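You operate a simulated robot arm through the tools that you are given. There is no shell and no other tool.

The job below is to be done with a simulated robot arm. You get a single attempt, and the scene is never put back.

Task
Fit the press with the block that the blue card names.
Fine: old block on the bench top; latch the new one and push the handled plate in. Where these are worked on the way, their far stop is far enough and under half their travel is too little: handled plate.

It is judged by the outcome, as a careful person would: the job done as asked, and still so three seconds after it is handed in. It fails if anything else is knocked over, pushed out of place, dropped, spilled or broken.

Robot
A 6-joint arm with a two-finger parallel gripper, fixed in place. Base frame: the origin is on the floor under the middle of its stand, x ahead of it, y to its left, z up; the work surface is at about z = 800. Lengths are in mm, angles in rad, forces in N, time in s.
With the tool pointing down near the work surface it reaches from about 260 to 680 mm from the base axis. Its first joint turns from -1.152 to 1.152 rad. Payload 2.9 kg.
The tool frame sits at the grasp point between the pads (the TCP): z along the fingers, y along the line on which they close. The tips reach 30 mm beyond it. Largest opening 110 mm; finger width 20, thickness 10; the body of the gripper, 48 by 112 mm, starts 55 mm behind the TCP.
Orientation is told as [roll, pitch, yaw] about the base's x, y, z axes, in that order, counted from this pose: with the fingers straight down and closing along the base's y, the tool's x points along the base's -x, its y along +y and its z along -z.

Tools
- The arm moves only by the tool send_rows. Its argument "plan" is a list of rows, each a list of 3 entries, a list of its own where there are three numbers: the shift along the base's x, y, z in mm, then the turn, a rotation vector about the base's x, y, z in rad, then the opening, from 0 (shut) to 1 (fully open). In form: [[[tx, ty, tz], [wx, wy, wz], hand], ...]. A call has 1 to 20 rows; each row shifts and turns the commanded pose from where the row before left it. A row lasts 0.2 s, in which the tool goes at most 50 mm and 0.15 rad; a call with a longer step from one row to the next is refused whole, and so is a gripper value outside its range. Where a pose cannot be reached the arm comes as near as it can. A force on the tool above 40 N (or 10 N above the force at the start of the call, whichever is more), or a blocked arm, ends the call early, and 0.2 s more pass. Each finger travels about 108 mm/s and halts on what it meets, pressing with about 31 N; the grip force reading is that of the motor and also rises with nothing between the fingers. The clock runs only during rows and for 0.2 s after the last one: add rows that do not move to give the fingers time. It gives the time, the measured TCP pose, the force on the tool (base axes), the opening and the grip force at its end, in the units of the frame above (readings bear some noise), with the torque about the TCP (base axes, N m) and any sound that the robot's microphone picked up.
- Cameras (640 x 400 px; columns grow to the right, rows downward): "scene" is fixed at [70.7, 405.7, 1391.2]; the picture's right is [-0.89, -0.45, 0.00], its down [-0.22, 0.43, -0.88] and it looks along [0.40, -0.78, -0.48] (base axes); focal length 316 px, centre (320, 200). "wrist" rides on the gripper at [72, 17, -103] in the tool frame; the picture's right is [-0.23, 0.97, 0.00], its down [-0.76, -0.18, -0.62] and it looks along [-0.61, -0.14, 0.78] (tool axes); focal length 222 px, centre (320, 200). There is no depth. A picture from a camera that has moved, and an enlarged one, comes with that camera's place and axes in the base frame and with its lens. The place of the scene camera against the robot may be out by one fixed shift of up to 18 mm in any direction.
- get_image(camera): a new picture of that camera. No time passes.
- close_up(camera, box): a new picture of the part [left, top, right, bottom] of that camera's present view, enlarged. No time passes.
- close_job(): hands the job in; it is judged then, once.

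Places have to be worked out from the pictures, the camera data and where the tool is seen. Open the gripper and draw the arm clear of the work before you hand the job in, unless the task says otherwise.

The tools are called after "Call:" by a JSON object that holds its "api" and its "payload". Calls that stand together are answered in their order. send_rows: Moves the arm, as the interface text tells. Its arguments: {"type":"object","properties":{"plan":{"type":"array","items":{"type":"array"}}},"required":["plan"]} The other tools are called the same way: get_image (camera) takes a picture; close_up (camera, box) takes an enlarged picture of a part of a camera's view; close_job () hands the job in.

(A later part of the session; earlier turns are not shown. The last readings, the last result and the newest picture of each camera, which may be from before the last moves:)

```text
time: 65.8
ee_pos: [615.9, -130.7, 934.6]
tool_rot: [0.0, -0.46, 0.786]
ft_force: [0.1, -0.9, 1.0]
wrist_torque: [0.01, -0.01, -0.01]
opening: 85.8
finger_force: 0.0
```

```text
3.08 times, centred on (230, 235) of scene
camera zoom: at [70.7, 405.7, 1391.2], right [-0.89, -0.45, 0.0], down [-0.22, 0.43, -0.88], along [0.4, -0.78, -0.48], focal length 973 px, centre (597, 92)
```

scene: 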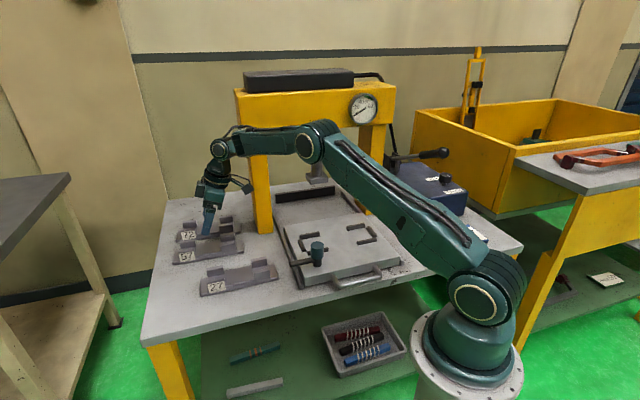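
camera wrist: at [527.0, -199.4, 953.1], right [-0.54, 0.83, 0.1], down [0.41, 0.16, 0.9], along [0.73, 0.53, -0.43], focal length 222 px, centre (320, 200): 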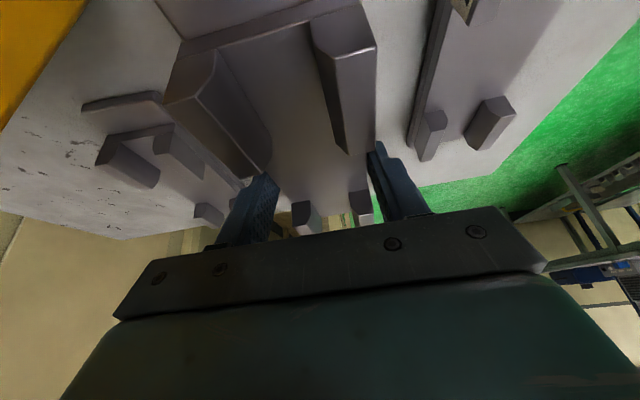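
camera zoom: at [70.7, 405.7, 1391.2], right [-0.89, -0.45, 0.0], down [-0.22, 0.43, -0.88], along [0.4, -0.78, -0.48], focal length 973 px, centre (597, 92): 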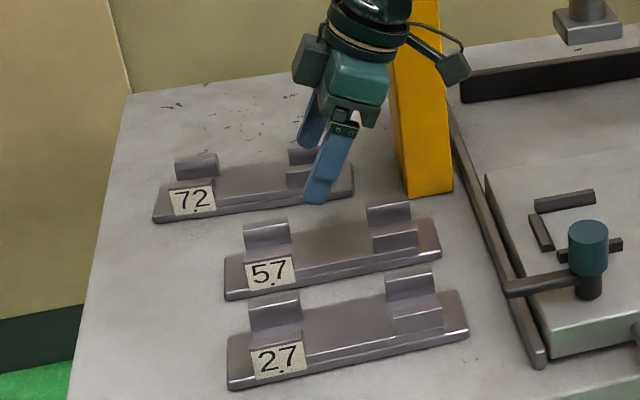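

Block 57 stands flat in its interim spot. I straighten the tool to vertical over it and look.

Call:
{"api": "send_rows", "payload": {"plan": [[[1.3, 1.3, 6], [-0.0813, 0.0814, 0], 0.78], [[1.3, 1.3, 6], [-0.0813, 0.0814, 0], 0.78], [[1.3, 1.3, 6], [-0.0813, 0.0814, 0], 0.78], [[1.3, 1.4, 6], [-0.0813, 0.0814, 0], 0.78], [[0, 0, 0], [0, 0, 0], 0.78], [[0, 0, 0], [0, 0, 0], 0.78]]}}

Call:
{"api": "get_image", "payload": {"camera": "wrist"}}

Call:
{"api": "close_up", "payload": {"camera": "wrist", "box": [220, 0, 420, 210]}}

```text
time: 67.2
ee_pos: [623.5, -126.2, 958.5]
tool_rot: [0.0, -0.001, 0.785]
ft_force: [0.7, 0.2, -1.1]
wrist_torque: [0.0, -0.01, -0.01]
opening: 85.7
finger_force: 0.1
```

```text
taken
camera wrist: at [559.5, -166.8, 1062.9], right [-0.53, 0.85, 0.0], down [0.66, 0.41, 0.62], along [0.53, 0.33, -0.78], focal length 222 px, centre (320, 200)
```

wrist: 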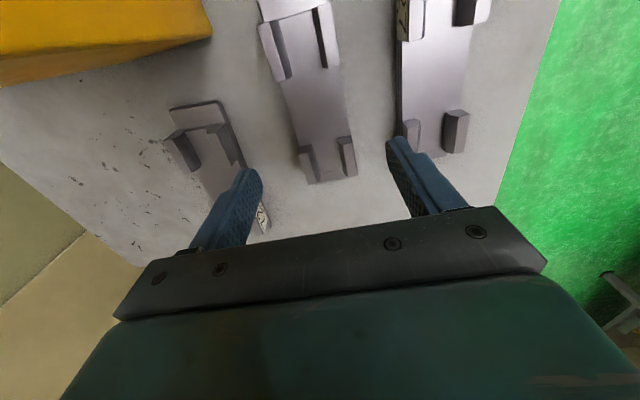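

```text
1.90 times, centred on (320, 105) of wrist
camera zoom: at [559.5, -166.8, 1062.9], right [-0.53, 0.85, 0.0], down [0.66, 0.41, 0.62], along [0.53, 0.33, -0.78], focal length 423 px, centre (320, 381)
```

zoom: 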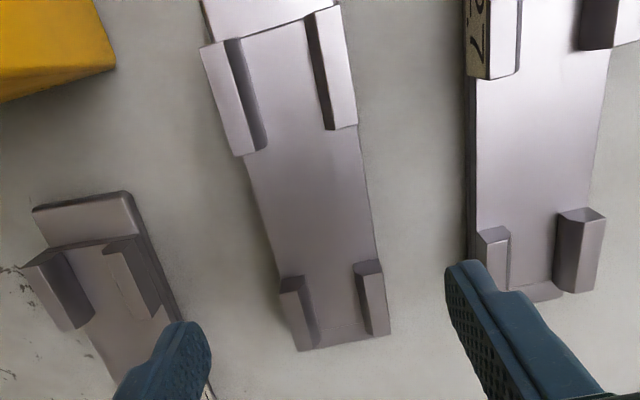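

The block is nearly centred under the tool. I correct by about 1 mm and descend to z≈834.5, the same height above its base as with the old block.

Call:
{"api": "send_rows", "payload": {"plan": [[[0, -1.4, -35], [0, 0, 0], 0.78], [[0, 0, -35], [0, 0, 0], 0.78], [[0, 0, -30], [0, 0, 0], 0.78], [[0, 0, -15], [0, 0, 0], 0.78], [[0, 0, -8], [0, 0, 0], 0.78], [[0, 0, 0], [0, 0, 0], 0.78]]}}

Call:
{"api": "get_image", "payload": {"camera": "wrist"}}

Call:
{"api": "close_up", "payload": {"camera": "wrist", "box": [180, 0, 420, 240]}}

```text
time: 68.6
ee_pos: [621.4, -126.9, 836.4]
tool_rot: [0.0, 0.002, 0.785]
ft_force: [0.0, -0.3, -0.3]
wrist_torque: [-0.03, 0.02, -0.02]
opening: 85.7
finger_force: 0.0
```

```text
taken
camera wrist: at [559.4, -168.6, 940.8], right [-0.53, 0.85, 0.0], down [0.66, 0.41, 0.62], along [0.53, 0.33, -0.78], focal length 222 px, centre (320, 200)
```

wrist: 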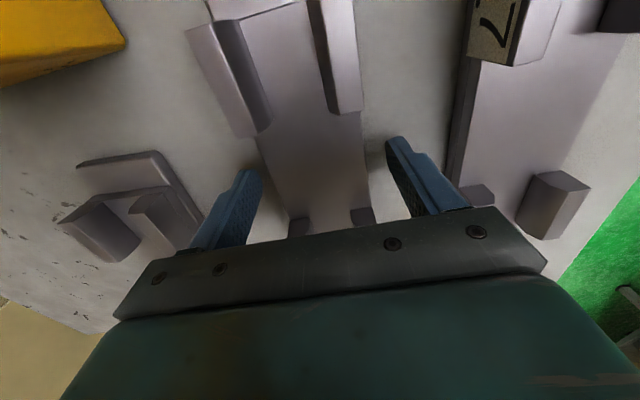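

```text
1.67 times, centred on (300, 120) of wrist
camera zoom: at [559.4, -168.6, 940.8], right [-0.53, 0.85, 0.0], down [0.66, 0.41, 0.62], along [0.53, 0.33, -0.78], focal length 370 px, centre (353, 333)
```

zoom: 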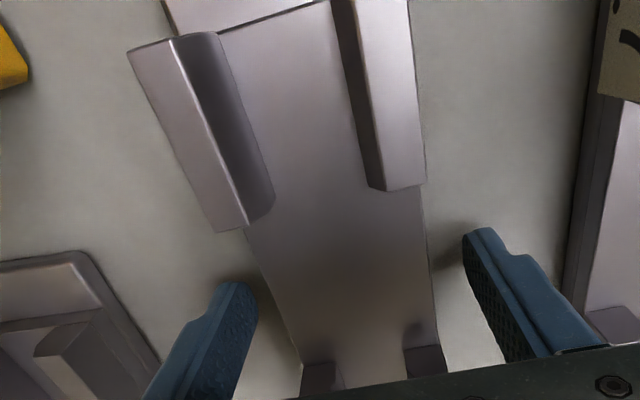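

Compared to the reference, the tool is about 2 mm high and 1 mm too far along. I correct both and close.

Call:
{"api": "send_rows", "payload": {"plan": [[[-0.7, -0.7, -2], [0, 0, 0], 0.78], [[0, 0, 0], [0, 0, 0], 0.65], [[0, 0, 0], [0, 0, 0], 0.55], [[0, 0, 0], [0, 0, 0], 0.4], [[0, 0, 0], [0, 0, 0], 0.35], [[0, 0, 0], [0, 0, 0], 0.35]]}}

Call:
{"api": "close_up", "payload": {"camera": "wrist", "box": [180, 0, 420, 240]}}

```text
time: 70.0
ee_pos: [622.9, -128.7, 834.1]
tool_rot: [0.002, 0.0, 0.784]
ft_force: [-0.5, -0.7, 0.4]
wrist_torque: [0.06, -0.04, 0.1]
opening: 60.0
finger_force: 31.0
```

```text
1.67 times, centred on (300, 120) of wrist
camera zoom: at [559.5, -169.6, 938.9], right [-0.53, 0.85, 0.0], down [0.66, 0.41, 0.62], along [0.53, 0.33, -0.78], focal length 370 px, centre (353, 333)
```

zoom: 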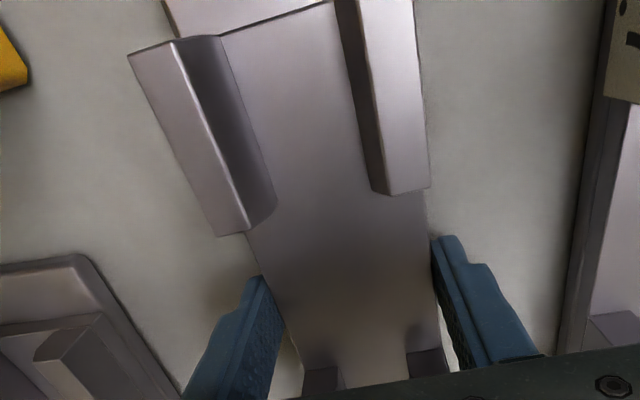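

The grip matches the reference within about 1 mm along the block. I lift it and carry it at z≈985 towards the nest.

Call:
{"api": "send_rows", "payload": {"plan": [[[0, 0, 5], [0, 0, 0], 0.35], [[0, 0, 15], [0, 0, 0], 0.35], [[0, 0, 30], [0, 0, 0], 0.35], [[0, 0, 40], [0, 0, 0], 0.35], [[0, 0, 40], [0, 0, 0], 0.35], [[0, 0, 22], [0, 0, 0], 0.35], [[-15, -9, 0], [0, 0, 0], 0.35], [[-30, -18, 0], [0, 0, 0], 0.35], [[-35, -21.5, 0], [0, 0, 0], 0.35], [[-35, -21.5, 0], [0, 0, 0], 0.35], [[-35, -21.5, 0], [0, 0, 0], 0.35], [[-35, -21.5, 0], [0, 0, 0], 0.35], [[-35, -21.5, 0], [0, 0, 0], 0.35], [[-26, -16, 0], [0, 0, 0], 0.35], [[-15, -8.8, 0], [0, 0, 0], 0.35], [[0, 0, 0], [0, 0, 0], 0.35], [[0, 0, 0], [0, 0, 0], 0.35]]}}

Call:
{"api": "get_image", "payload": {"camera": "scene"}}

Call:
{"api": "get_image", "payload": {"camera": "wrist"}}

```text
time: 73.6
ee_pos: [363.5, -289.4, 986.9]
tool_rot: [0.0, 0.0, 0.784]
ft_force: [-0.1, -0.7, -5.3]
wrist_torque: [0.03, 0.02, -0.04]
opening: 59.7
finger_force: 31.0
```

```text
taken
```

scene: 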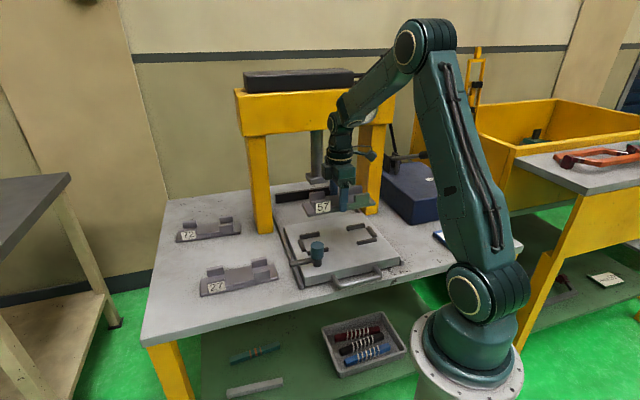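

```text
taken
camera wrist: at [298.8, -330.1, 1090.7], right [-0.53, 0.85, 0.0], down [0.66, 0.41, 0.62], along [0.53, 0.33, -0.78], focal length 222 px, centre (320, 200)
```

wrist: 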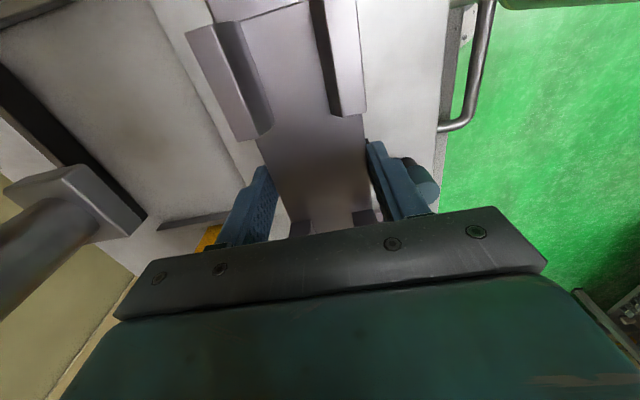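

Over the nest now; measured (363.5,-289.4) against the target (361.9,-288.0). I correct sideways and lower to about z=900, still above the nest bars.

Call:
{"api": "send_rows", "payload": {"plan": [[[-1.4, 1.4, -30], [0, 0, 0], 0.35], [[0, 0, -30], [0, 0, 0], 0.35], [[0, 0, -20], [0, 0, 0], 0.35], [[0, 0, -6], [0, 0, 0], 0.35], [[0, 0, 0], [0, 0, 0], 0.35], [[0, 0, 0], [0, 0, 0], 0.35]]}}

Call:
{"api": "get_image", "payload": {"camera": "wrist"}}

Call:
{"api": "close_up", "payload": {"camera": "scene", "box": [270, 180, 410, 280]}}

```text
time: 75.0
ee_pos: [362.3, -286.9, 899.5]
tool_rot: [0.001, 0.0, 0.785]
ft_force: [-0.3, 0.4, -5.3]
wrist_torque: [0.01, -0.03, -0.01]
opening: 59.7
finger_force: 30.7
```

```text
taken
camera wrist: at [298.5, -327.9, 1003.7], right [-0.53, 0.85, 0.0], down [0.66, 0.41, 0.62], along [0.53, 0.33, -0.78], focal length 222 px, centre (320, 200)
```

wrist: 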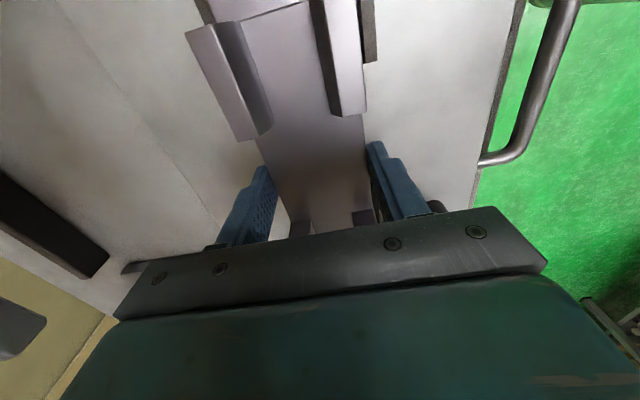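

```text
4.00 times, centred on (340, 230) of scene
camera zoom: at [70.8, 405.7, 1391.2], right [-0.89, -0.45, 0.0], down [-0.22, 0.43, -0.88], along [0.4, -0.78, -0.48], focal length 1265 px, centre (240, 80)
```

zoom: 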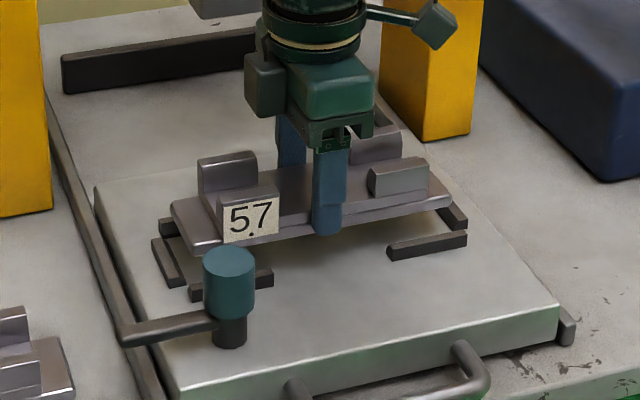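

The position agrees with the old block's when it was lifted. I apply a small correction and lower to z≈888.

Call:
{"api": "send_rows", "payload": {"plan": [[[-0.4, -1.0, -4], [0, 0, 0], 0.35], [[0, 0, -4], [0, 0, 0], 0.35], [[0, 0, -3], [0, 0, 0], 0.35], [[0, 0, 0], [0, 0, 0], 0.35], [[0, 0, 0], [0, 0, 0], 0.35]]}}

Call:
{"api": "close_up", "payload": {"camera": "wrist", "box": [100, 0, 420, 240]}}

Call:
{"api": "close_up", "payload": {"camera": "scene", "box": [290, 195, 390, 265]}}

```text
time: 76.2
ee_pos: [361.8, -287.3, 887.2]
tool_rot: [0.001, 0.001, 0.786]
ft_force: [0.1, -0.4, -5.4]
wrist_torque: [0.05, 0.0, 0.02]
opening: 59.7
finger_force: 30.8
```

```text
1.67 times, centred on (260, 120) of wrist
camera zoom: at [297.4, -327.8, 991.7], right [-0.53, 0.85, 0.0], down [0.66, 0.41, 0.62], along [0.53, 0.33, -0.78], focal length 370 px, centre (420, 333)
```

zoom: 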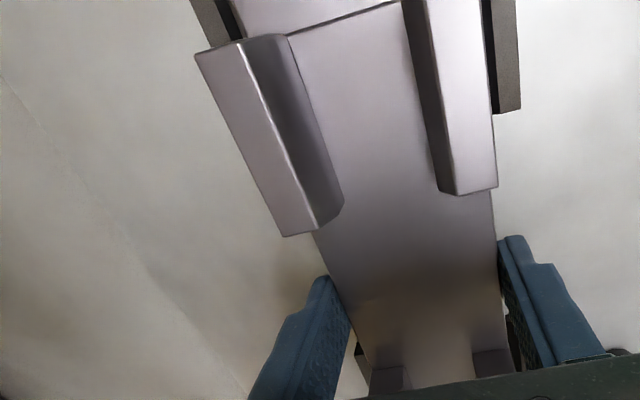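

```text
5.71 times, centred on (340, 230) of scene
camera zoom: at [70.8, 405.7, 1391.2], right [-0.89, -0.45, 0.0], down [-0.22, 0.43, -0.88], along [0.4, -0.78, -0.48], focal length 1807 px, centre (206, 29)
```

zoom: 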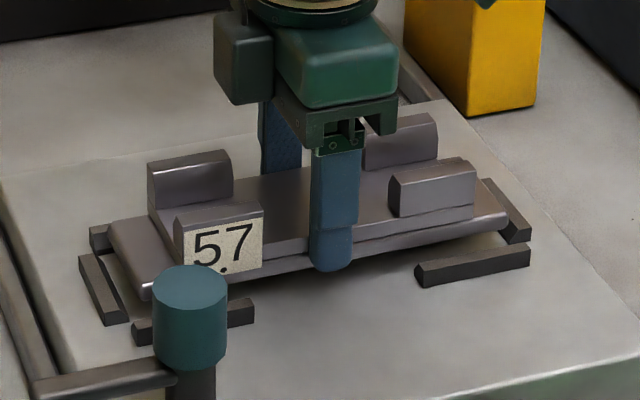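

Aligned within about half a millimetre. I lower gently into the nest, watching for contact.

Call:
{"api": "send_rows", "payload": {"plan": [[[0.1, -0.6, -2], [0, 0, 0], 0.35], [[0, 0, -2], [0, 0, 0], 0.35], [[0, 0, -2], [0, 0, 0], 0.35], [[0, 0, -1.5], [0, 0, 0], 0.35], [[0, 0, 0], [0, 0, 0], 0.35]]}}

```text
time: 77.4
ee_pos: [361.7, -287.5, 880.8]
tool_rot: [0.001, 0.0, 0.784]
ft_force: [-0.1, 1.3, -5.6]
wrist_torque: [0.05, 0.02, 0.01]
opening: 59.8
finger_force: 31.6
```

Call:
{"api": "send_rows", "payload": {"plan": [[[0, -0.3, -1.5], [0, 0, 0], 0.35], [[0, 0, -1.5], [0, 0, 0], 0.35], [[0, 0, -1.5], [0, 0, 0], 0.35], [[0, 0, 0], [0, 0, 0], 0.35]]}}

```text
time: 78.4
ee_pos: [360.9, -288.5, 876.6]
tool_rot: [-0.001, -0.001, 0.786]
ft_force: [0.0, 0.1, -4.9]
wrist_torque: [-0.01, 0.0, -0.02]
opening: 59.8
finger_force: 30.7
```

No contact yet at 876.6, so the base is already between the nest bars. I continue in 1 mm steps to seat it.

Call:
{"api": "send_rows", "payload": {"plan": [[[0, 0, -1], [0, 0, 0], 0.35], [[0, 0, -1], [0, 0, 0], 0.35], [[0, 0, 0], [0, 0, 0], 0.35]]}}

```text
time: 79.2
ee_pos: [360.5, -290.2, 876.1]
tool_rot: [0.0, 0.0, 0.786]
ft_force: [0.1, 1.2, -5.3]
wrist_torque: [0.02, 0.02, -0.01]
opening: 59.6
finger_force: 31.4
```

Call:
{"api": "send_rows", "payload": {"plan": [[[0, 0, -1], [0, 0, 0], 0.35], [[0, 0, 0], [0, 0, 0], 0.35]]}}

Call:
{"api": "close_up", "payload": {"camera": "scene", "box": [290, 195, 390, 265]}}

```text
time: 79.8
ee_pos: [360.2, -290.5, 875.2]
tool_rot: [-0.002, 0.0, 0.785]
ft_force: [-0.5, 4.2, 9.6]
wrist_torque: [0.05, 0.65, -0.11]
opening: 59.7
finger_force: 31.3
```

```text
5.71 times, centred on (340, 230) of scene
camera zoom: at [70.6, 405.9, 1391.1], right [-0.89, -0.45, 0.0], down [-0.22, 0.43, -0.88], along [0.4, -0.78, -0.48], focal length 1807 px, centre (206, 29)
```

zoom: 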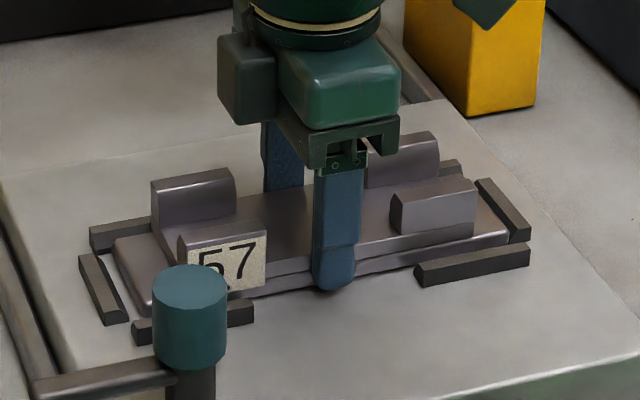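

It touched down at z≈875 (expected seat 874.4), but it lies perhaps 3 mm towards the far end compared with the old block. I look closely at both ends before releasing.

Call:
{"api": "close_up", "payload": {"camera": "scene", "box": [295, 225, 345, 260]}}

Call:
{"api": "close_up", "payload": {"camera": "scene", "box": [345, 215, 385, 250]}}

Call:
{"api": "close_up", "payload": {"camera": "wrist", "box": [160, 0, 420, 240]}}

```text
11.43 times, centred on (320, 242) of scene
camera zoom: at [70.6, 405.9, 1391.1], right [-0.89, -0.45, 0.0], down [-0.22, 0.43, -0.88], along [0.4, -0.78, -0.48], focal length 3614 px, centre (320, -286)
```

zoom: 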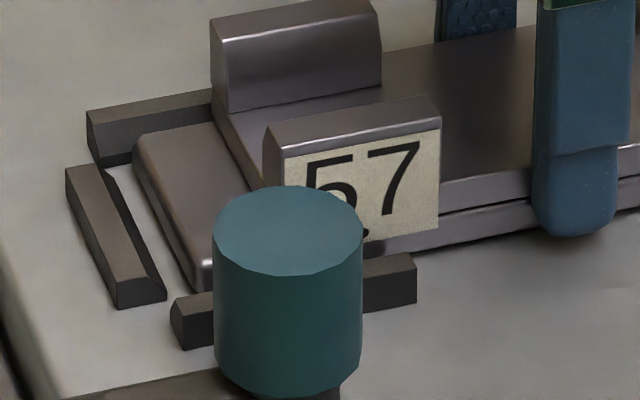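

```text
11.43 times, centred on (365, 232) of scene
camera zoom: at [70.6, 405.9, 1391.1], right [-0.89, -0.45, 0.0], down [-0.22, 0.43, -0.88], along [0.4, -0.78, -0.48], focal length 3614 px, centre (-194, -171)
```

zoom: 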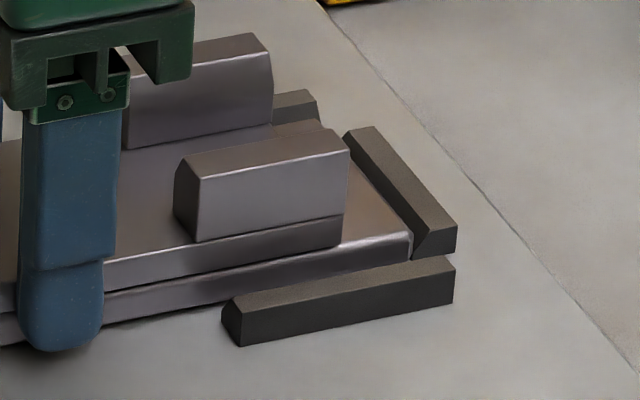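

```text
1.67 times, centred on (290, 120) of wrist
camera zoom: at [296.8, -330.6, 978.9], right [-0.53, 0.85, 0.0], down [0.66, 0.41, 0.62], along [0.53, 0.33, -0.78], focal length 370 px, centre (370, 333)
```

zoom: 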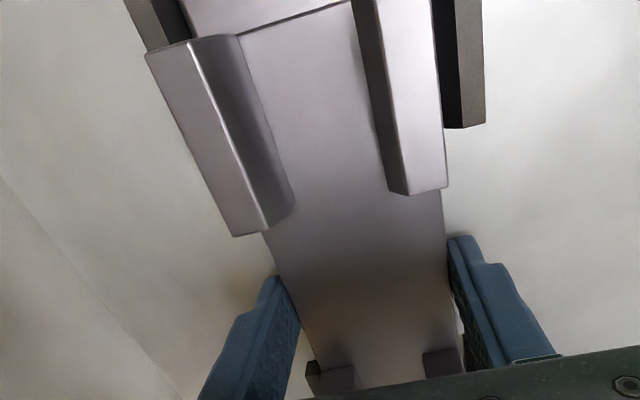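

The far (-e) end touches the chamfer of its end bar while the near end has a wide gap, so the block must go about 3 mm back. I raise 4 mm, shift, and recheck.

Call:
{"api": "send_rows", "payload": {"plan": [[[0, 0, 2], [0, 0, 0], 0.35], [[0, 0, 2], [0, 0, 0], 0.35], [[1.75, 2.4, 0], [0, 0, 0], 0.35], [[0, 0, 0], [0, 0, 0], 0.35], [[0, 0, 0], [0, 0, 0], 0.35]]}}

Call:
{"api": "close_up", "payload": {"camera": "scene", "box": [345, 215, 385, 250]}}

Call:
{"api": "close_up", "payload": {"camera": "scene", "box": [295, 225, 345, 260]}}

```text
time: 81.0
ee_pos: [362.1, -286.2, 878.6]
tool_rot: [-0.002, 0.0, 0.784]
ft_force: [-0.3, -0.5, -5.8]
wrist_torque: [0.02, -0.04, 0.0]
opening: 59.7
finger_force: 30.7
```

```text
11.43 times, centred on (365, 232) of scene
camera zoom: at [70.8, 405.7, 1391.2], right [-0.89, -0.45, 0.0], down [-0.22, 0.43, -0.88], along [0.4, -0.78, -0.48], focal length 3614 px, centre (-194, -171)
```

zoom: 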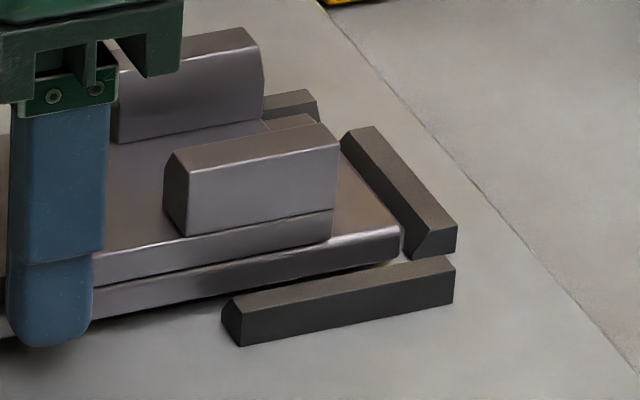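

```text
11.43 times, centred on (320, 242) of scene
camera zoom: at [70.8, 405.7, 1391.2], right [-0.89, -0.45, 0.0], down [-0.22, 0.43, -0.88], along [0.4, -0.78, -0.48], focal length 3614 px, centre (320, -286)
```

zoom: 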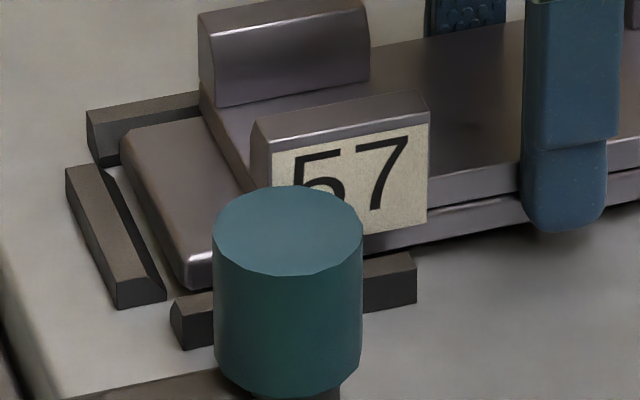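

Now at l≈53.7 by the readings versus the 52.3 target, with gaps on both ends. I trim by about a millimetre and lower again in small steps.

Call:
{"api": "send_rows", "payload": {"plan": [[[-0.2, -1.0, 0], [0, 0, 0], 0.35], [[0, 0, -1.5], [0, 0, 0], 0.35], [[0, 0, 0], [0, 0, 0], 0.35], [[0, 0, 0], [0, 0, 0], 0.35]]}}

```text
time: 82.0
ee_pos: [360.7, -287.8, 875.8]
tool_rot: [0.0, -0.001, 0.784]
ft_force: [0.5, -0.2, -5.2]
wrist_torque: [0.0, -0.01, -0.03]
opening: 59.8
finger_force: 30.7
```

Call:
{"api": "send_rows", "payload": {"plan": [[[0.85, 0, -1], [0, 0, 0], 0.35], [[0, 0, -0.7], [0, 0, 0], 0.35], [[0, 0, 0], [0, 0, 0], 0.35]]}}

```text
time: 82.8
ee_pos: [363.2, -286.8, 874.5]
tool_rot: [0.0, -0.001, 0.786]
ft_force: [-1.4, 0.2, 1.3]
wrist_torque: [0.19, -0.01, 0.1]
opening: 59.8
finger_force: 31.1
```

Even, light contact at z=874.5, exactly the old block's seat height, with almost no torque. I confirm in the pictures before opening.

Call:
{"api": "close_up", "payload": {"camera": "scene", "box": [345, 215, 385, 250]}}

Call:
{"api": "close_up", "payload": {"camera": "scene", "box": [295, 225, 345, 260]}}

```text
11.43 times, centred on (365, 232) of scene
camera zoom: at [70.6, 405.8, 1391.2], right [-0.89, -0.45, 0.0], down [-0.22, 0.43, -0.88], along [0.4, -0.78, -0.48], focal length 3614 px, centre (-194, -171)
```

zoom: 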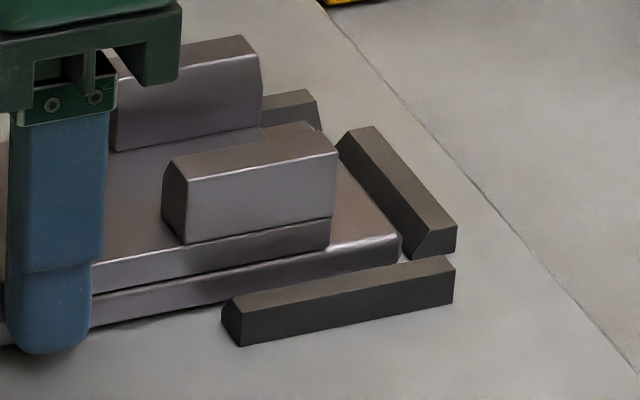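

```text
11.43 times, centred on (320, 242) of scene
camera zoom: at [70.6, 405.8, 1391.2], right [-0.89, -0.45, 0.0], down [-0.22, 0.43, -0.88], along [0.4, -0.78, -0.48], focal length 3614 px, centre (320, -286)
```

zoom: 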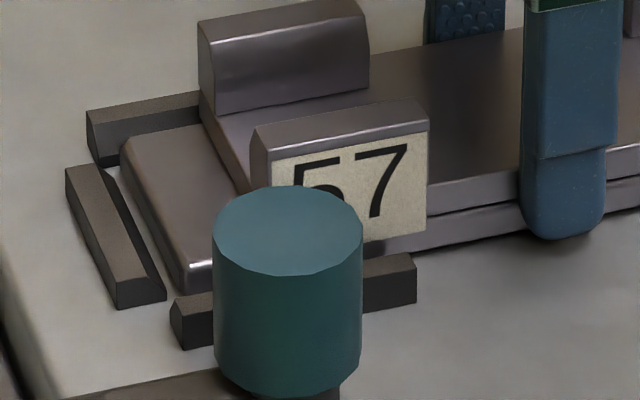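

The block sits flat between the nest bars at both ends. I open and rise straight up, then inspect from above.

Call:
{"api": "send_rows", "payload": {"plan": [[[0, 0, -0.3], [0, 0, 0], 0.35], [[0, 0, 0], [0, 0, 0], 0.57], [[0, 0, 0], [0, 0, 0], 0.68], [[0, 0, 0], [0, 0, 0], 0.78], [[0, 0, 0], [0, 0, 0], 0.78], [[0, 0, 20], [0, 0, 0], 0.78], [[0, 0, 40], [0, 0, 0], 0.78], [[0, 0, 45], [0, 0, 0], 0.78], [[0, 0, 0], [0, 0, 0], 0.78]]}}

Call:
{"api": "get_image", "payload": {"camera": "wrist"}}

Call:
{"api": "close_up", "payload": {"camera": "scene", "box": [270, 200, 410, 290]}}

```text
time: 84.8
ee_pos: [365.7, -288.2, 976.7]
tool_rot: [0.0, -0.001, 0.785]
ft_force: [0.5, -0.2, -0.1]
wrist_torque: [-0.02, -0.02, 0.01]
opening: 86.1
finger_force: 0.0
```

```text
taken
camera wrist: at [301.8, -328.8, 1079.3], right [-0.53, 0.85, 0.0], down [0.66, 0.41, 0.62], along [0.53, 0.33, -0.78], focal length 222 px, centre (320, 200)
```

wrist: 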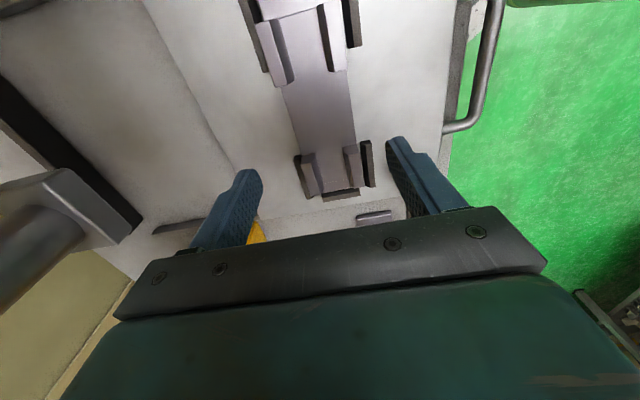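

```text
4.44 times, centred on (340, 245) of scene
camera zoom: at [70.7, 405.7, 1391.2], right [-0.89, -0.45, 0.0], down [-0.22, 0.43, -0.88], along [0.4, -0.78, -0.48], focal length 1406 px, centre (231, 0)
```

zoom: 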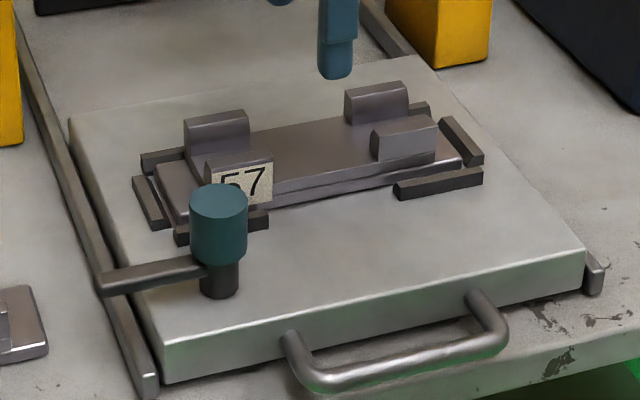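

Block 57 sits in the nest in the same place and attitude as the old block did. I enlarge the wrist view to check the seating at all four corners.

Call:
{"api": "close_up", "payload": {"camera": "wrist", "box": [220, 0, 400, 120]}}

Call:
{"api": "close_up", "payload": {"camera": "wrist", "box": [260, 110, 420, 230]}}

```text
3.33 times, centred on (310, 60) of wrist
camera zoom: at [301.8, -328.8, 1079.3], right [-0.53, 0.85, 0.0], down [0.66, 0.41, 0.62], along [0.53, 0.33, -0.78], focal length 740 px, centre (353, 667)
```

zoom: 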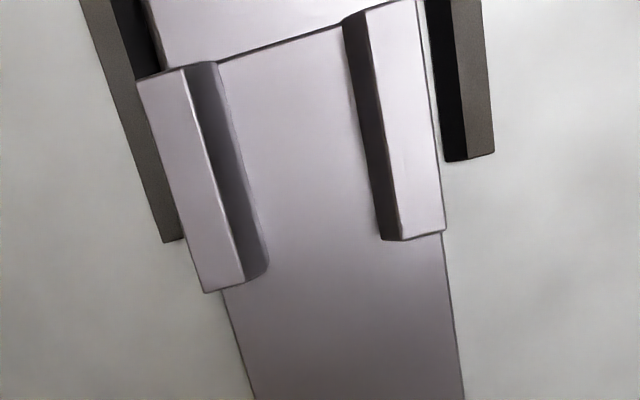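

```text
3.33 times, centred on (340, 170) of wrist
camera zoom: at [301.8, -328.8, 1079.3], right [-0.53, 0.85, 0.0], down [0.66, 0.41, 0.62], along [0.53, 0.33, -0.78], focal length 740 px, centre (253, 300)
```

zoom: 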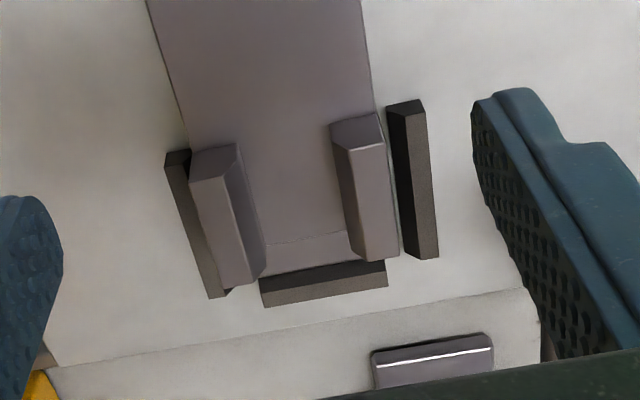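

The block is properly between all nest bars. Now I go to the knob at (361.4,-161.3), keeping yaw 0.785, with the fingers about 60 mm open.

Call:
{"api": "send_rows", "payload": {"plan": [[[0, 0, 15], [0, 0, 0], 0.7], [[-1, 30, 0], [0, 0, 0], 0.6], [[-1, 32, 0], [0, 0, 0], 0.55], [[-1, 32, 0], [0, 0, 0], 0.55], [[-1, 32, 0], [0, 0, 0], 0.55], [[0, 0, -25], [0, 0, 0], 0.55], [[0, 0, 0], [0, 0, 0], 0.55], [[0, 0, 0], [0, 0, 0], 0.55]]}}

Call:
{"api": "get_image", "payload": {"camera": "wrist"}}

Call:
{"api": "close_up", "payload": {"camera": "wrist", "box": [230, 60, 410, 230]}}

```text
time: 86.6
ee_pos: [360.7, -161.8, 967.0]
tool_rot: [0.001, 0.0, 0.785]
ft_force: [-0.6, 0.4, 0.1]
wrist_torque: [-0.02, -0.01, 0.02]
opening: 60.5
finger_force: 0.1
```

```text
taken
camera wrist: at [296.3, -201.5, 1071.7], right [-0.53, 0.85, 0.0], down [0.66, 0.41, 0.62], along [0.53, 0.33, -0.78], focal length 222 px, centre (320, 200)
```

wrist: 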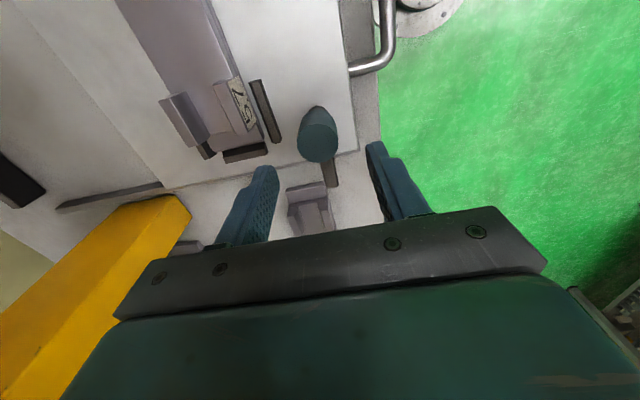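

```text
2.35 times, centred on (320, 145) of wrist
camera zoom: at [296.3, -201.5, 1071.7], right [-0.53, 0.85, 0.0], down [0.66, 0.41, 0.62], along [0.53, 0.33, -0.78], focal length 523 px, centre (320, 329)
```

zoom: 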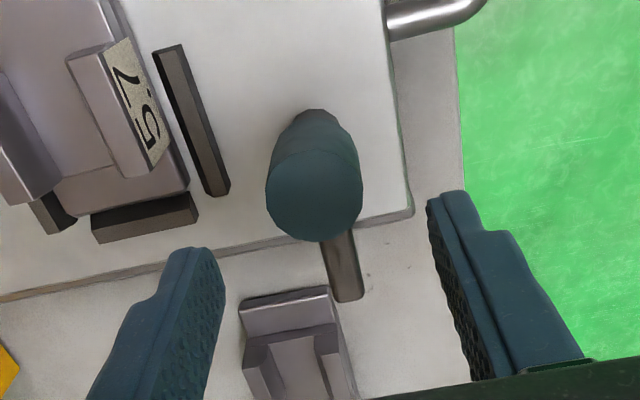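

The knob is centred between the fingers. I descend to z≈898 and close on it.

Call:
{"api": "send_rows", "payload": {"plan": [[[0.4, 0, -25], [0, 0, 0], 0.55], [[0, 0, -25], [0, 0, 0], 0.55], [[0, 0, -18.5], [0, 0, 0], 0.55], [[0, 0, 0], [0, 0, 0], 0.45], [[0, 0, 0], [0, 0, 0], 0.3], [[0, 0, 0], [0, 0, 0], 0.15], [[0, 0, 0], [0, 0, 0], 0.15]]}}

```text
time: 88.2
ee_pos: [360.0, -158.2, 900.9]
tool_rot: [0.0, -0.001, 0.785]
ft_force: [-1.7, 1.5, -2.3]
wrist_torque: [0.06, -0.29, -0.02]
opening: 33.5
finger_force: 44.8
```

The knob is gripped with little side load. I turn it clockwise to swing the arm back over the block's tab, in stages.

Call:
{"api": "send_rows", "payload": {"plan": [[[0, 0, 0], [0, 0, -0.06], 0.15], [[0, 0, 0], [0, 0, -0.1], 0.15], [[0, 0, 0], [0, 0, -0.1], 0.15], [[0, 0, 0], [0, 0, -0.1], 0.15], [[0, 0, 0], [0, 0, -0.1], 0.15]]}}

Call:
{"api": "close_up", "payload": {"camera": "scene", "box": [270, 200, 410, 290]}}

```text
time: 89.6
ee_pos: [360.8, -158.6, 901.0]
tool_rot: [0.003, -0.002, 0.328]
ft_force: [3.7, 2.2, -4.8]
wrist_torque: [-0.71, 0.27, 0.0]
opening: 33.7
finger_force: 44.6
stopped in row 5: the force on the tool passed its limit at 40 N (the readings are from after the stop); the commanded pose is now the measured one
```

```text
4.44 times, centred on (340, 245) of scene
camera zoom: at [70.9, 405.8, 1391.1], right [-0.89, -0.45, 0.0], down [-0.22, 0.43, -0.88], along [0.4, -0.78, -0.48], focal length 1406 px, centre (231, 0)
```

zoom: 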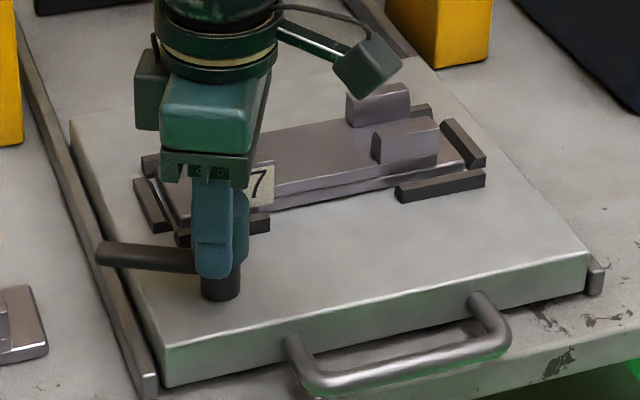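

The call stopped on side force (the tool was slightly off the knob's axis); the command has now re-centred and the load is gone. The arm is swinging correctly, so I continue in smaller steps.

Call:
{"api": "send_rows", "payload": {"plan": [[[0, 0, 0], [0, 0, -0.06], 0.15], [[0, 0, 0], [0, 0, -0.08], 0.15], [[0, 0, 0], [0, 0, -0.08], 0.15], [[0, 0, 0], [0, 0, -0.08], 0.15]]}}

```text
time: 90.6
ee_pos: [360.2, -159.4, 901.1]
tool_rot: [0.005, -0.002, 0.026]
ft_force: [6.8, 5.4, -22.9]
wrist_torque: [-0.7, -1.15, -0.01]
opening: 33.5
finger_force: 45.2
```

Call:
{"api": "send_rows", "payload": {"plan": [[[0.4, 0.4, -1], [0, 0, -0.06], 0.15], [[0, 0, 0], [0, 0, -0.08], 0.15], [[0, 0, 0], [0, 0, -0.08], 0.15], [[0, 0, 0], [0, 0, -0.08], 0.15]]}}

Call:
{"api": "close_up", "payload": {"camera": "scene", "box": [270, 200, 410, 290]}}

Call:
{"api": "get_image", "payload": {"camera": "wrist"}}

```text
time: 91.6
ee_pos: [360.6, -159.0, 899.9]
tool_rot: [0.003, -0.003, -0.275]
ft_force: [4.0, 7.2, 12.1]
wrist_torque: [-0.03, 1.4, -0.01]
opening: 33.9
finger_force: 45.1
```

```text
4.44 times, centred on (340, 245) of scene
camera zoom: at [70.7, 406.0, 1391.1], right [-0.89, -0.45, 0.0], down [-0.22, 0.43, -0.88], along [0.4, -0.78, -0.48], focal length 1406 px, centre (231, 0)
```

zoom: 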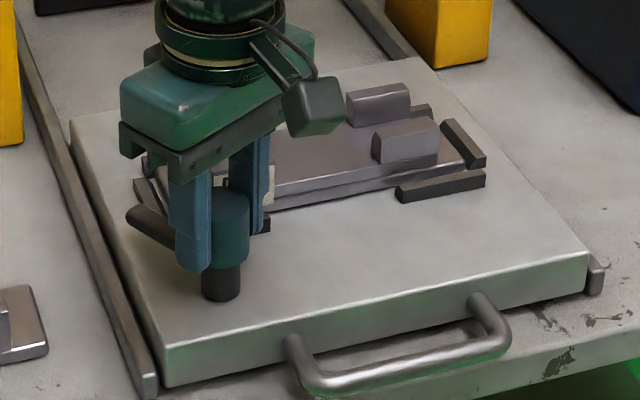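

```text
taken
camera wrist: at [294.5, -125.3, 1004.3], right [0.48, 0.88, 0.0], down [0.68, -0.38, 0.62], along [0.55, -0.3, -0.78], focal length 222 px, centre (320, 200)
```

wrist: 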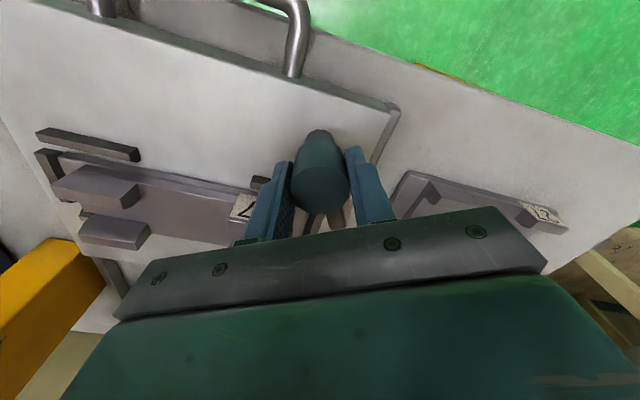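

The arm has come halfway round and is about to pass over the block's end. I continue carefully.

Call:
{"api": "send_rows", "payload": {"plan": [[[0.2, 0.3, 0.4], [0, 0, -0.06], 0.15], [[0, 0, 0], [0, 0, -0.07], 0.15], [[0, 0, 0], [0, 0, -0.07], 0.15], [[0, 0, 0], [0, 0, -0.07], 0.15]]}}

Call:
{"api": "close_up", "payload": {"camera": "wrist", "box": [220, 100, 400, 240]}}

```text
time: 92.6
ee_pos: [359.7, -159.1, 900.4]
tool_rot: [0.004, -0.003, -0.545]
ft_force: [1.0, -2.7, 4.1]
wrist_torque: [-0.41, -0.51, -0.05]
opening: 33.8
finger_force: 44.7
```

```text
2.86 times, centred on (310, 170) of wrist
camera zoom: at [306.3, -108.9, 1004.2], right [0.7, 0.71, 0.0], down [0.56, -0.55, 0.63], along [0.45, -0.44, -0.78], focal length 635 px, centre (349, 286)
```

zoom: 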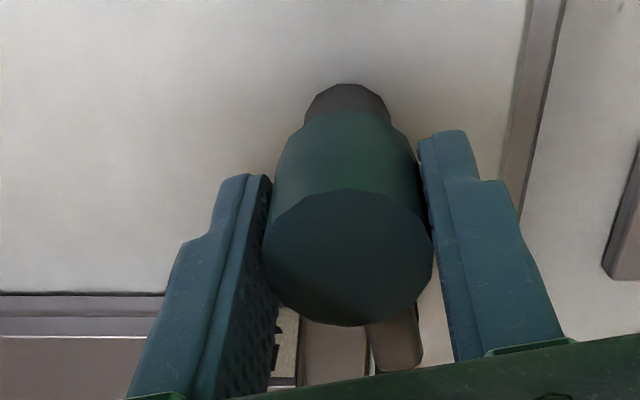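

Call:
{"api": "send_rows", "payload": {"plan": [[[0, 0, 0], [0, 0, -0.06], 0.15], [[0, 0, 0], [0, 0, -0.06], 0.15], [[0, 0, 0], [0, 0, -0.06], 0.15], [[0, 0, 0], [0, 0, -0.06], 0.15], [[0, 0, 0], [0, 0, 0], 0.15]]}}

Call:
{"api": "close_up", "payload": {"camera": "wrist", "box": [220, 100, 400, 240]}}

Call:
{"api": "close_up", "payload": {"camera": "scene", "box": [270, 200, 410, 290]}}

```text
time: 93.8
ee_pos: [360.5, -159.5, 900.3]
tool_rot: [0.0, -0.002, -0.786]
ft_force: [-11.8, -13.6, 9.4]
wrist_torque: [-0.96, -0.67, 0.01]
opening: 33.9
finger_force: 45.3
```

```text
2.86 times, centred on (310, 170) of wrist
camera zoom: at [320.3, -97.5, 1004.4], right [0.85, 0.53, 0.0], down [0.41, -0.66, 0.62], along [0.33, -0.53, -0.78], focal length 635 px, centre (349, 286)
```

zoom: 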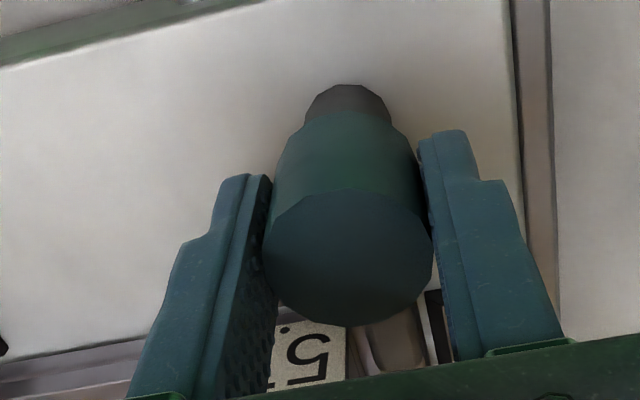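

```text
4.44 times, centred on (340, 245) of scene
camera zoom: at [70.3, 405.5, 1391.3], right [-0.89, -0.45, 0.0], down [-0.22, 0.43, -0.88], along [0.4, -0.78, -0.48], focal length 1406 px, centre (231, 0)
```

zoom: 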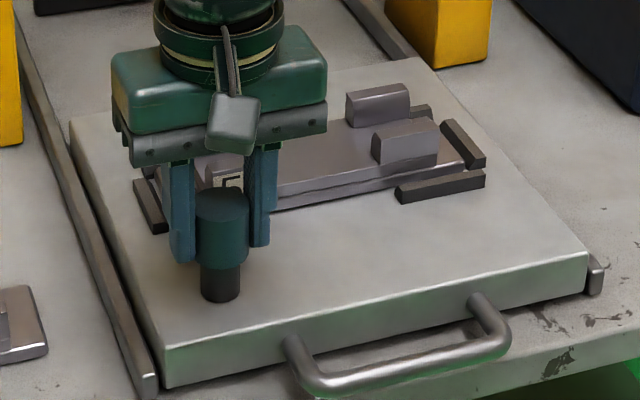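

The arm lies back over the block's end tab. I release the knob, rise, and compare with the initial latched picture from the same pose.

Call:
{"api": "send_rows", "payload": {"plan": [[[-0.6, -0.6, 0], [0, 0, 0], 0.15], [[0, 0, 0], [0, 0, 0], 0.4], [[0, 0, 0], [0, 0, 0], 0.55], [[0, 0, 0], [0, 0, 0], 0.55], [[0, 0, 20], [0, 0, 0], 0.55], [[0, 0, 32], [0, 0, 0], 0.55], [[0, 0, 0], [0, 0, 0], 0.55]]}}

Call:
{"api": "close_up", "payload": {"camera": "wrist", "box": [250, 90, 400, 240]}}

Call:
{"api": "close_up", "payload": {"camera": "scene", "box": [270, 200, 410, 290]}}

```text
time: 95.4
ee_pos: [359.6, -158.3, 951.6]
tool_rot: [0.003, -0.001, -0.782]
ft_force: [0.4, -0.1, 0.2]
wrist_torque: [0.0, -0.03, 0.02]
opening: 60.4
finger_force: 0.0
```

```text
2.67 times, centred on (325, 165) of wrist
camera zoom: at [319.1, -96.7, 1055.4], right [0.85, 0.53, 0.0], down [0.41, -0.66, 0.62], along [0.33, -0.53, -0.78], focal length 592 px, centre (307, 293)
```

zoom: 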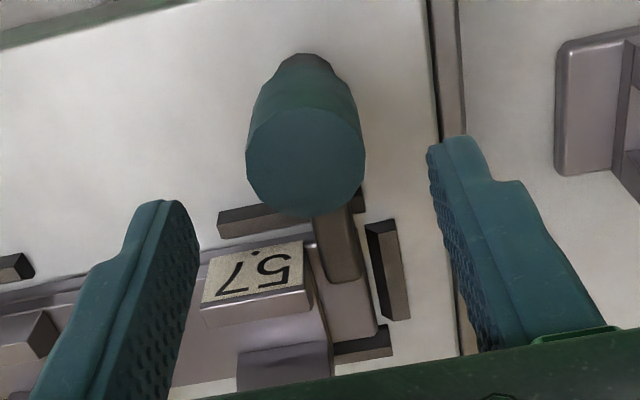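

```text
4.44 times, centred on (340, 245) of scene
camera zoom: at [70.7, 405.7, 1391.2], right [-0.89, -0.45, 0.0], down [-0.22, 0.43, -0.88], along [0.4, -0.78, -0.48], focal length 1406 px, centre (231, 0)
```

zoom: 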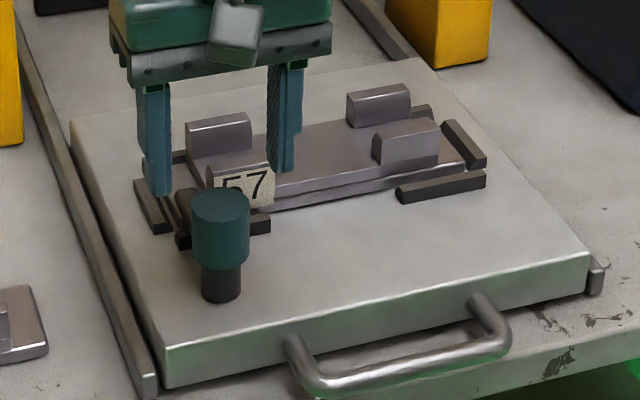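

The latch arm now lies exactly as it did at the start, over block 57's tab. Next I go back over the handle at about (244,-169), turned to yaw 0.785.

Call:
{"api": "send_rows", "payload": {"plan": [[[-5, 0, 15], [0, 0, 0.1425], 0.55], [[-11, -1, 5], [0, 0, 0.1425], 0.45], [[-11, -1.1, 0], [0, 0, 0.1425], 0.35], [[-11, -1.1, 0], [0, 0, 0.1425], 0.33], [[-11, -1.1, 0], [0, 0, 0.1425], 0.33], [[-11, -1.1, 0], [0, 0, 0.1425], 0.33], [[-11, -1.1, 0], [0, 0, 0.1425], 0.33], [[-11, -1.1, 0], [0, 0, 0.1425], 0.33], [[-11, -1.1, 0], [0, 0, 0.1425], 0.33], [[-11, -1.1, 0], [0, 0, 0.1425], 0.33], [[-11, -1.1, 0], [0, 0, 0.1425], 0.33], [[0, 0, 0], [0, 0, 0], 0.33], [[0, 0, 0], [0, 0, 0], 0.33]]}}

Call:
{"api": "get_image", "payload": {"camera": "wrist"}}

Call:
{"api": "close_up", "payload": {"camera": "wrist", "box": [220, 20, 420, 230]}}

```text
time: 98.2
ee_pos: [243.6, -169.3, 972.4]
tool_rot: [0.005, -0.002, 0.786]
ft_force: [-0.9, -0.1, 0.8]
wrist_torque: [-0.04, 0.03, 0.02]
opening: 36.5
finger_force: 0.1
```

```text
taken
camera wrist: at [180.8, -211.2, 1075.4], right [-0.53, 0.85, 0.0], down [0.67, 0.41, 0.62], along [0.53, 0.33, -0.78], focal length 222 px, centre (320, 200)
```

wrist: 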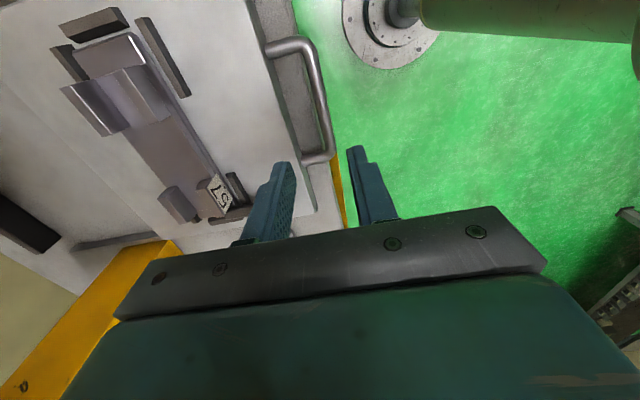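

```text
1.90 times, centred on (320, 125) of wrist
camera zoom: at [180.8, -211.2, 1075.4], right [-0.53, 0.85, 0.0], down [0.67, 0.41, 0.62], along [0.53, 0.33, -0.78], focal length 423 px, centre (320, 343)
```

zoom: 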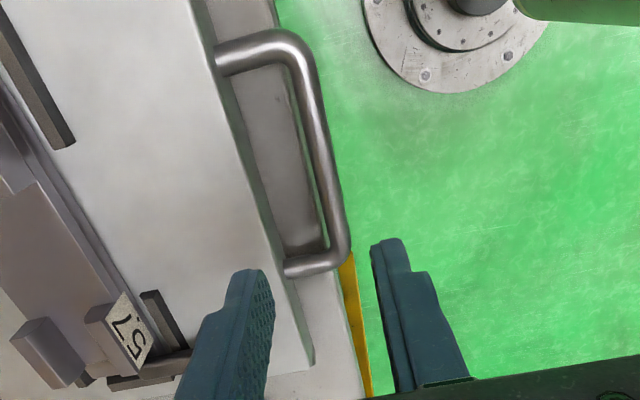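

The handle bar lies between the open fingers within about 1 mm. I descend to z≈838.5 and grip it.

Call:
{"api": "send_rows", "payload": {"plan": [[[-0.5, 0.5, -40], [0, 0, 0], 0.33], [[0, 0, -40], [0, 0, 0], 0.33], [[0, 0, -30], [0, 0, 0], 0.33], [[0, 0, -18], [0, 0, 0], 0.33], [[0, 0, -6], [0, 0, 0], 0.33], [[0, 0, 0], [0, 0, 0], 0.33]]}}

Call:
{"api": "get_image", "payload": {"camera": "wrist"}}

```text
time: 99.6
ee_pos: [244.9, -169.0, 837.6]
tool_rot: [0.005, -0.002, 0.783]
ft_force: [0.6, -0.1, 0.3]
wrist_torque: [0.02, 0.02, -0.03]
opening: 36.5
finger_force: 0.1
```

```text
taken
camera wrist: at [182.3, -209.5, 942.1], right [-0.53, 0.85, 0.0], down [0.67, 0.41, 0.62], along [0.53, 0.33, -0.78], focal length 222 px, centre (320, 200)
```

wrist: 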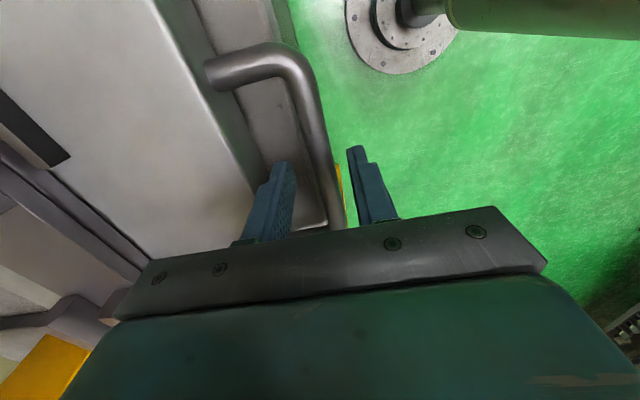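

The fingers straddle the bar. I close on it and check the loads.

Call:
{"api": "send_rows", "payload": {"plan": [[[0, 0, 0], [0, 0, 0], 0.2], [[0, 0, 0], [0, 0, 0], 0.1], [[0, 0, 0], [0, 0, 0], 0.0], [[0, 0, 0], [0, 0, 0], 0.0]]}}

```text
time: 100.6
ee_pos: [246.0, -167.4, 838.5]
tool_rot: [0.005, -0.002, 0.786]
ft_force: [-1.4, 0.8, -6.7]
wrist_torque: [0.08, 0.0, 0.73]
opening: 13.7
finger_force: 45.4
```

The handle is gripped. I push the plate in along (0.707,-0.707), first about 40 mm.

Call:
{"api": "send_rows", "payload": {"plan": [[[2.8, -2.8, 0], [0, 0, 0], 0.0], [[5.7, -5.7, 0], [0, 0, 0], 0.0], [[7.1, -7.1, 0], [0, 0, 0], 0.0], [[7.1, -7.1, 0], [0, 0, 0], 0.0], [[7.1, -7.1, 0], [0, 0, 0], 0.0]]}}

```text
time: 101.8
ee_pos: [276.6, -199.6, 837.8]
tool_rot: [-0.001, -0.003, 0.788]
ft_force: [10.1, 5.9, -11.3]
wrist_torque: [-0.56, 0.29, 0.62]
opening: 13.7
finger_force: 45.4
```

Moving smoothly with small loads. I relieve the side load slightly and push on.

Call:
{"api": "send_rows", "payload": {"plan": [[[0.5, 0.5, -0.5], [0, 0, 0], 0.0], [[7.1, -7.0, 0], [0, 0, 0], 0.0], [[7.1, -7.0, 0], [0, 0, 0], 0.0], [[7.1, -7.0, 0], [0, 0, 0], 0.0], [[7.1, -7.0, 0], [0, 0, 0], 0.0], [[7.1, -7.0, 0], [0, 0, 0], 0.0], [[7.1, -7.0, 0], [0, 0, 0], 0.0]]}}

Call:
{"api": "close_up", "payload": {"camera": "scene", "box": [250, 170, 410, 290]}}

```text
time: 103.4
ee_pos: [318.9, -241.8, 838.9]
tool_rot: [-0.001, -0.001, 0.783]
ft_force: [4.2, 1.5, 5.4]
wrist_torque: [0.37, -0.55, 0.76]
opening: 13.8
finger_force: 44.9
```

```text
3.33 times, centred on (330, 230) of scene
camera zoom: at [70.7, 405.8, 1391.2], right [-0.89, -0.45, 0.0], down [-0.22, 0.43, -0.88], along [0.4, -0.78, -0.48], focal length 1054 px, centre (287, 100)
```

zoom: 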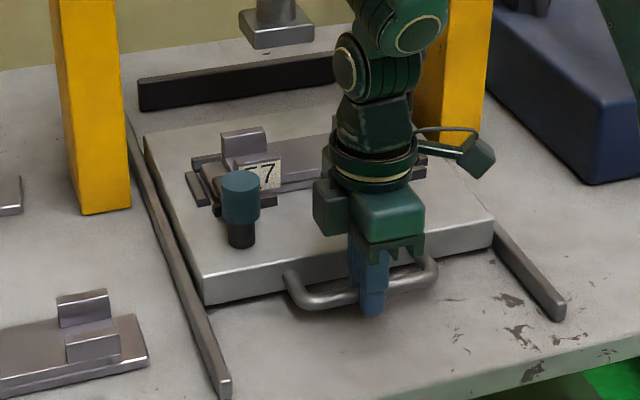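

About half way in; everything on the plate stays put. I continue.

Call:
{"api": "send_rows", "payload": {"plan": [[[7.1, -7.0, 0], [0, 0, 0], 0.0], [[7.1, -7.1, 0], [0, 0, 0], 0.0], [[7.1, -7.1, 0], [0, 0, 0], 0.0], [[7.1, -7.1, 0], [0, 0, 0], 0.0], [[7.1, -7.1, 0], [0, 0, 0], 0.0], [[7.1, -7.1, 0], [0, 0, 0], 0.0], [[7.1, -7.1, 0], [0, 0, 0], 0.0]]}}

```text
time: 105.0
ee_pos: [368.5, -290.4, 838.6]
tool_rot: [0.0, -0.005, 0.787]
ft_force: [14.7, 10.1, 9.7]
wrist_torque: [-0.26, -0.04, 0.52]
opening: 13.6
finger_force: 45.3
```

About 30 mm remain to the original position. I relieve the side load and go slower towards the stop.

Call:
{"api": "send_rows", "payload": {"plan": [[[0.7, 0.7, 0.4], [0, 0, 0], 0.0], [[4.2, -4.2, 0], [0, 0, 0], 0.0], [[4.2, -4.2, 0], [0, 0, 0], 0.0], [[4.2, -4.2, 0], [0, 0, 0], 0.0], [[4.2, -4.2, 0], [0, 0, 0], 0.0]]}}

```text
time: 106.2
ee_pos: [386.0, -308.7, 837.8]
tool_rot: [-0.002, -0.001, 0.784]
ft_force: [6.4, -1.3, 14.2]
wrist_torque: [-0.42, 0.21, 0.72]
opening: 13.8
finger_force: 45.1
```

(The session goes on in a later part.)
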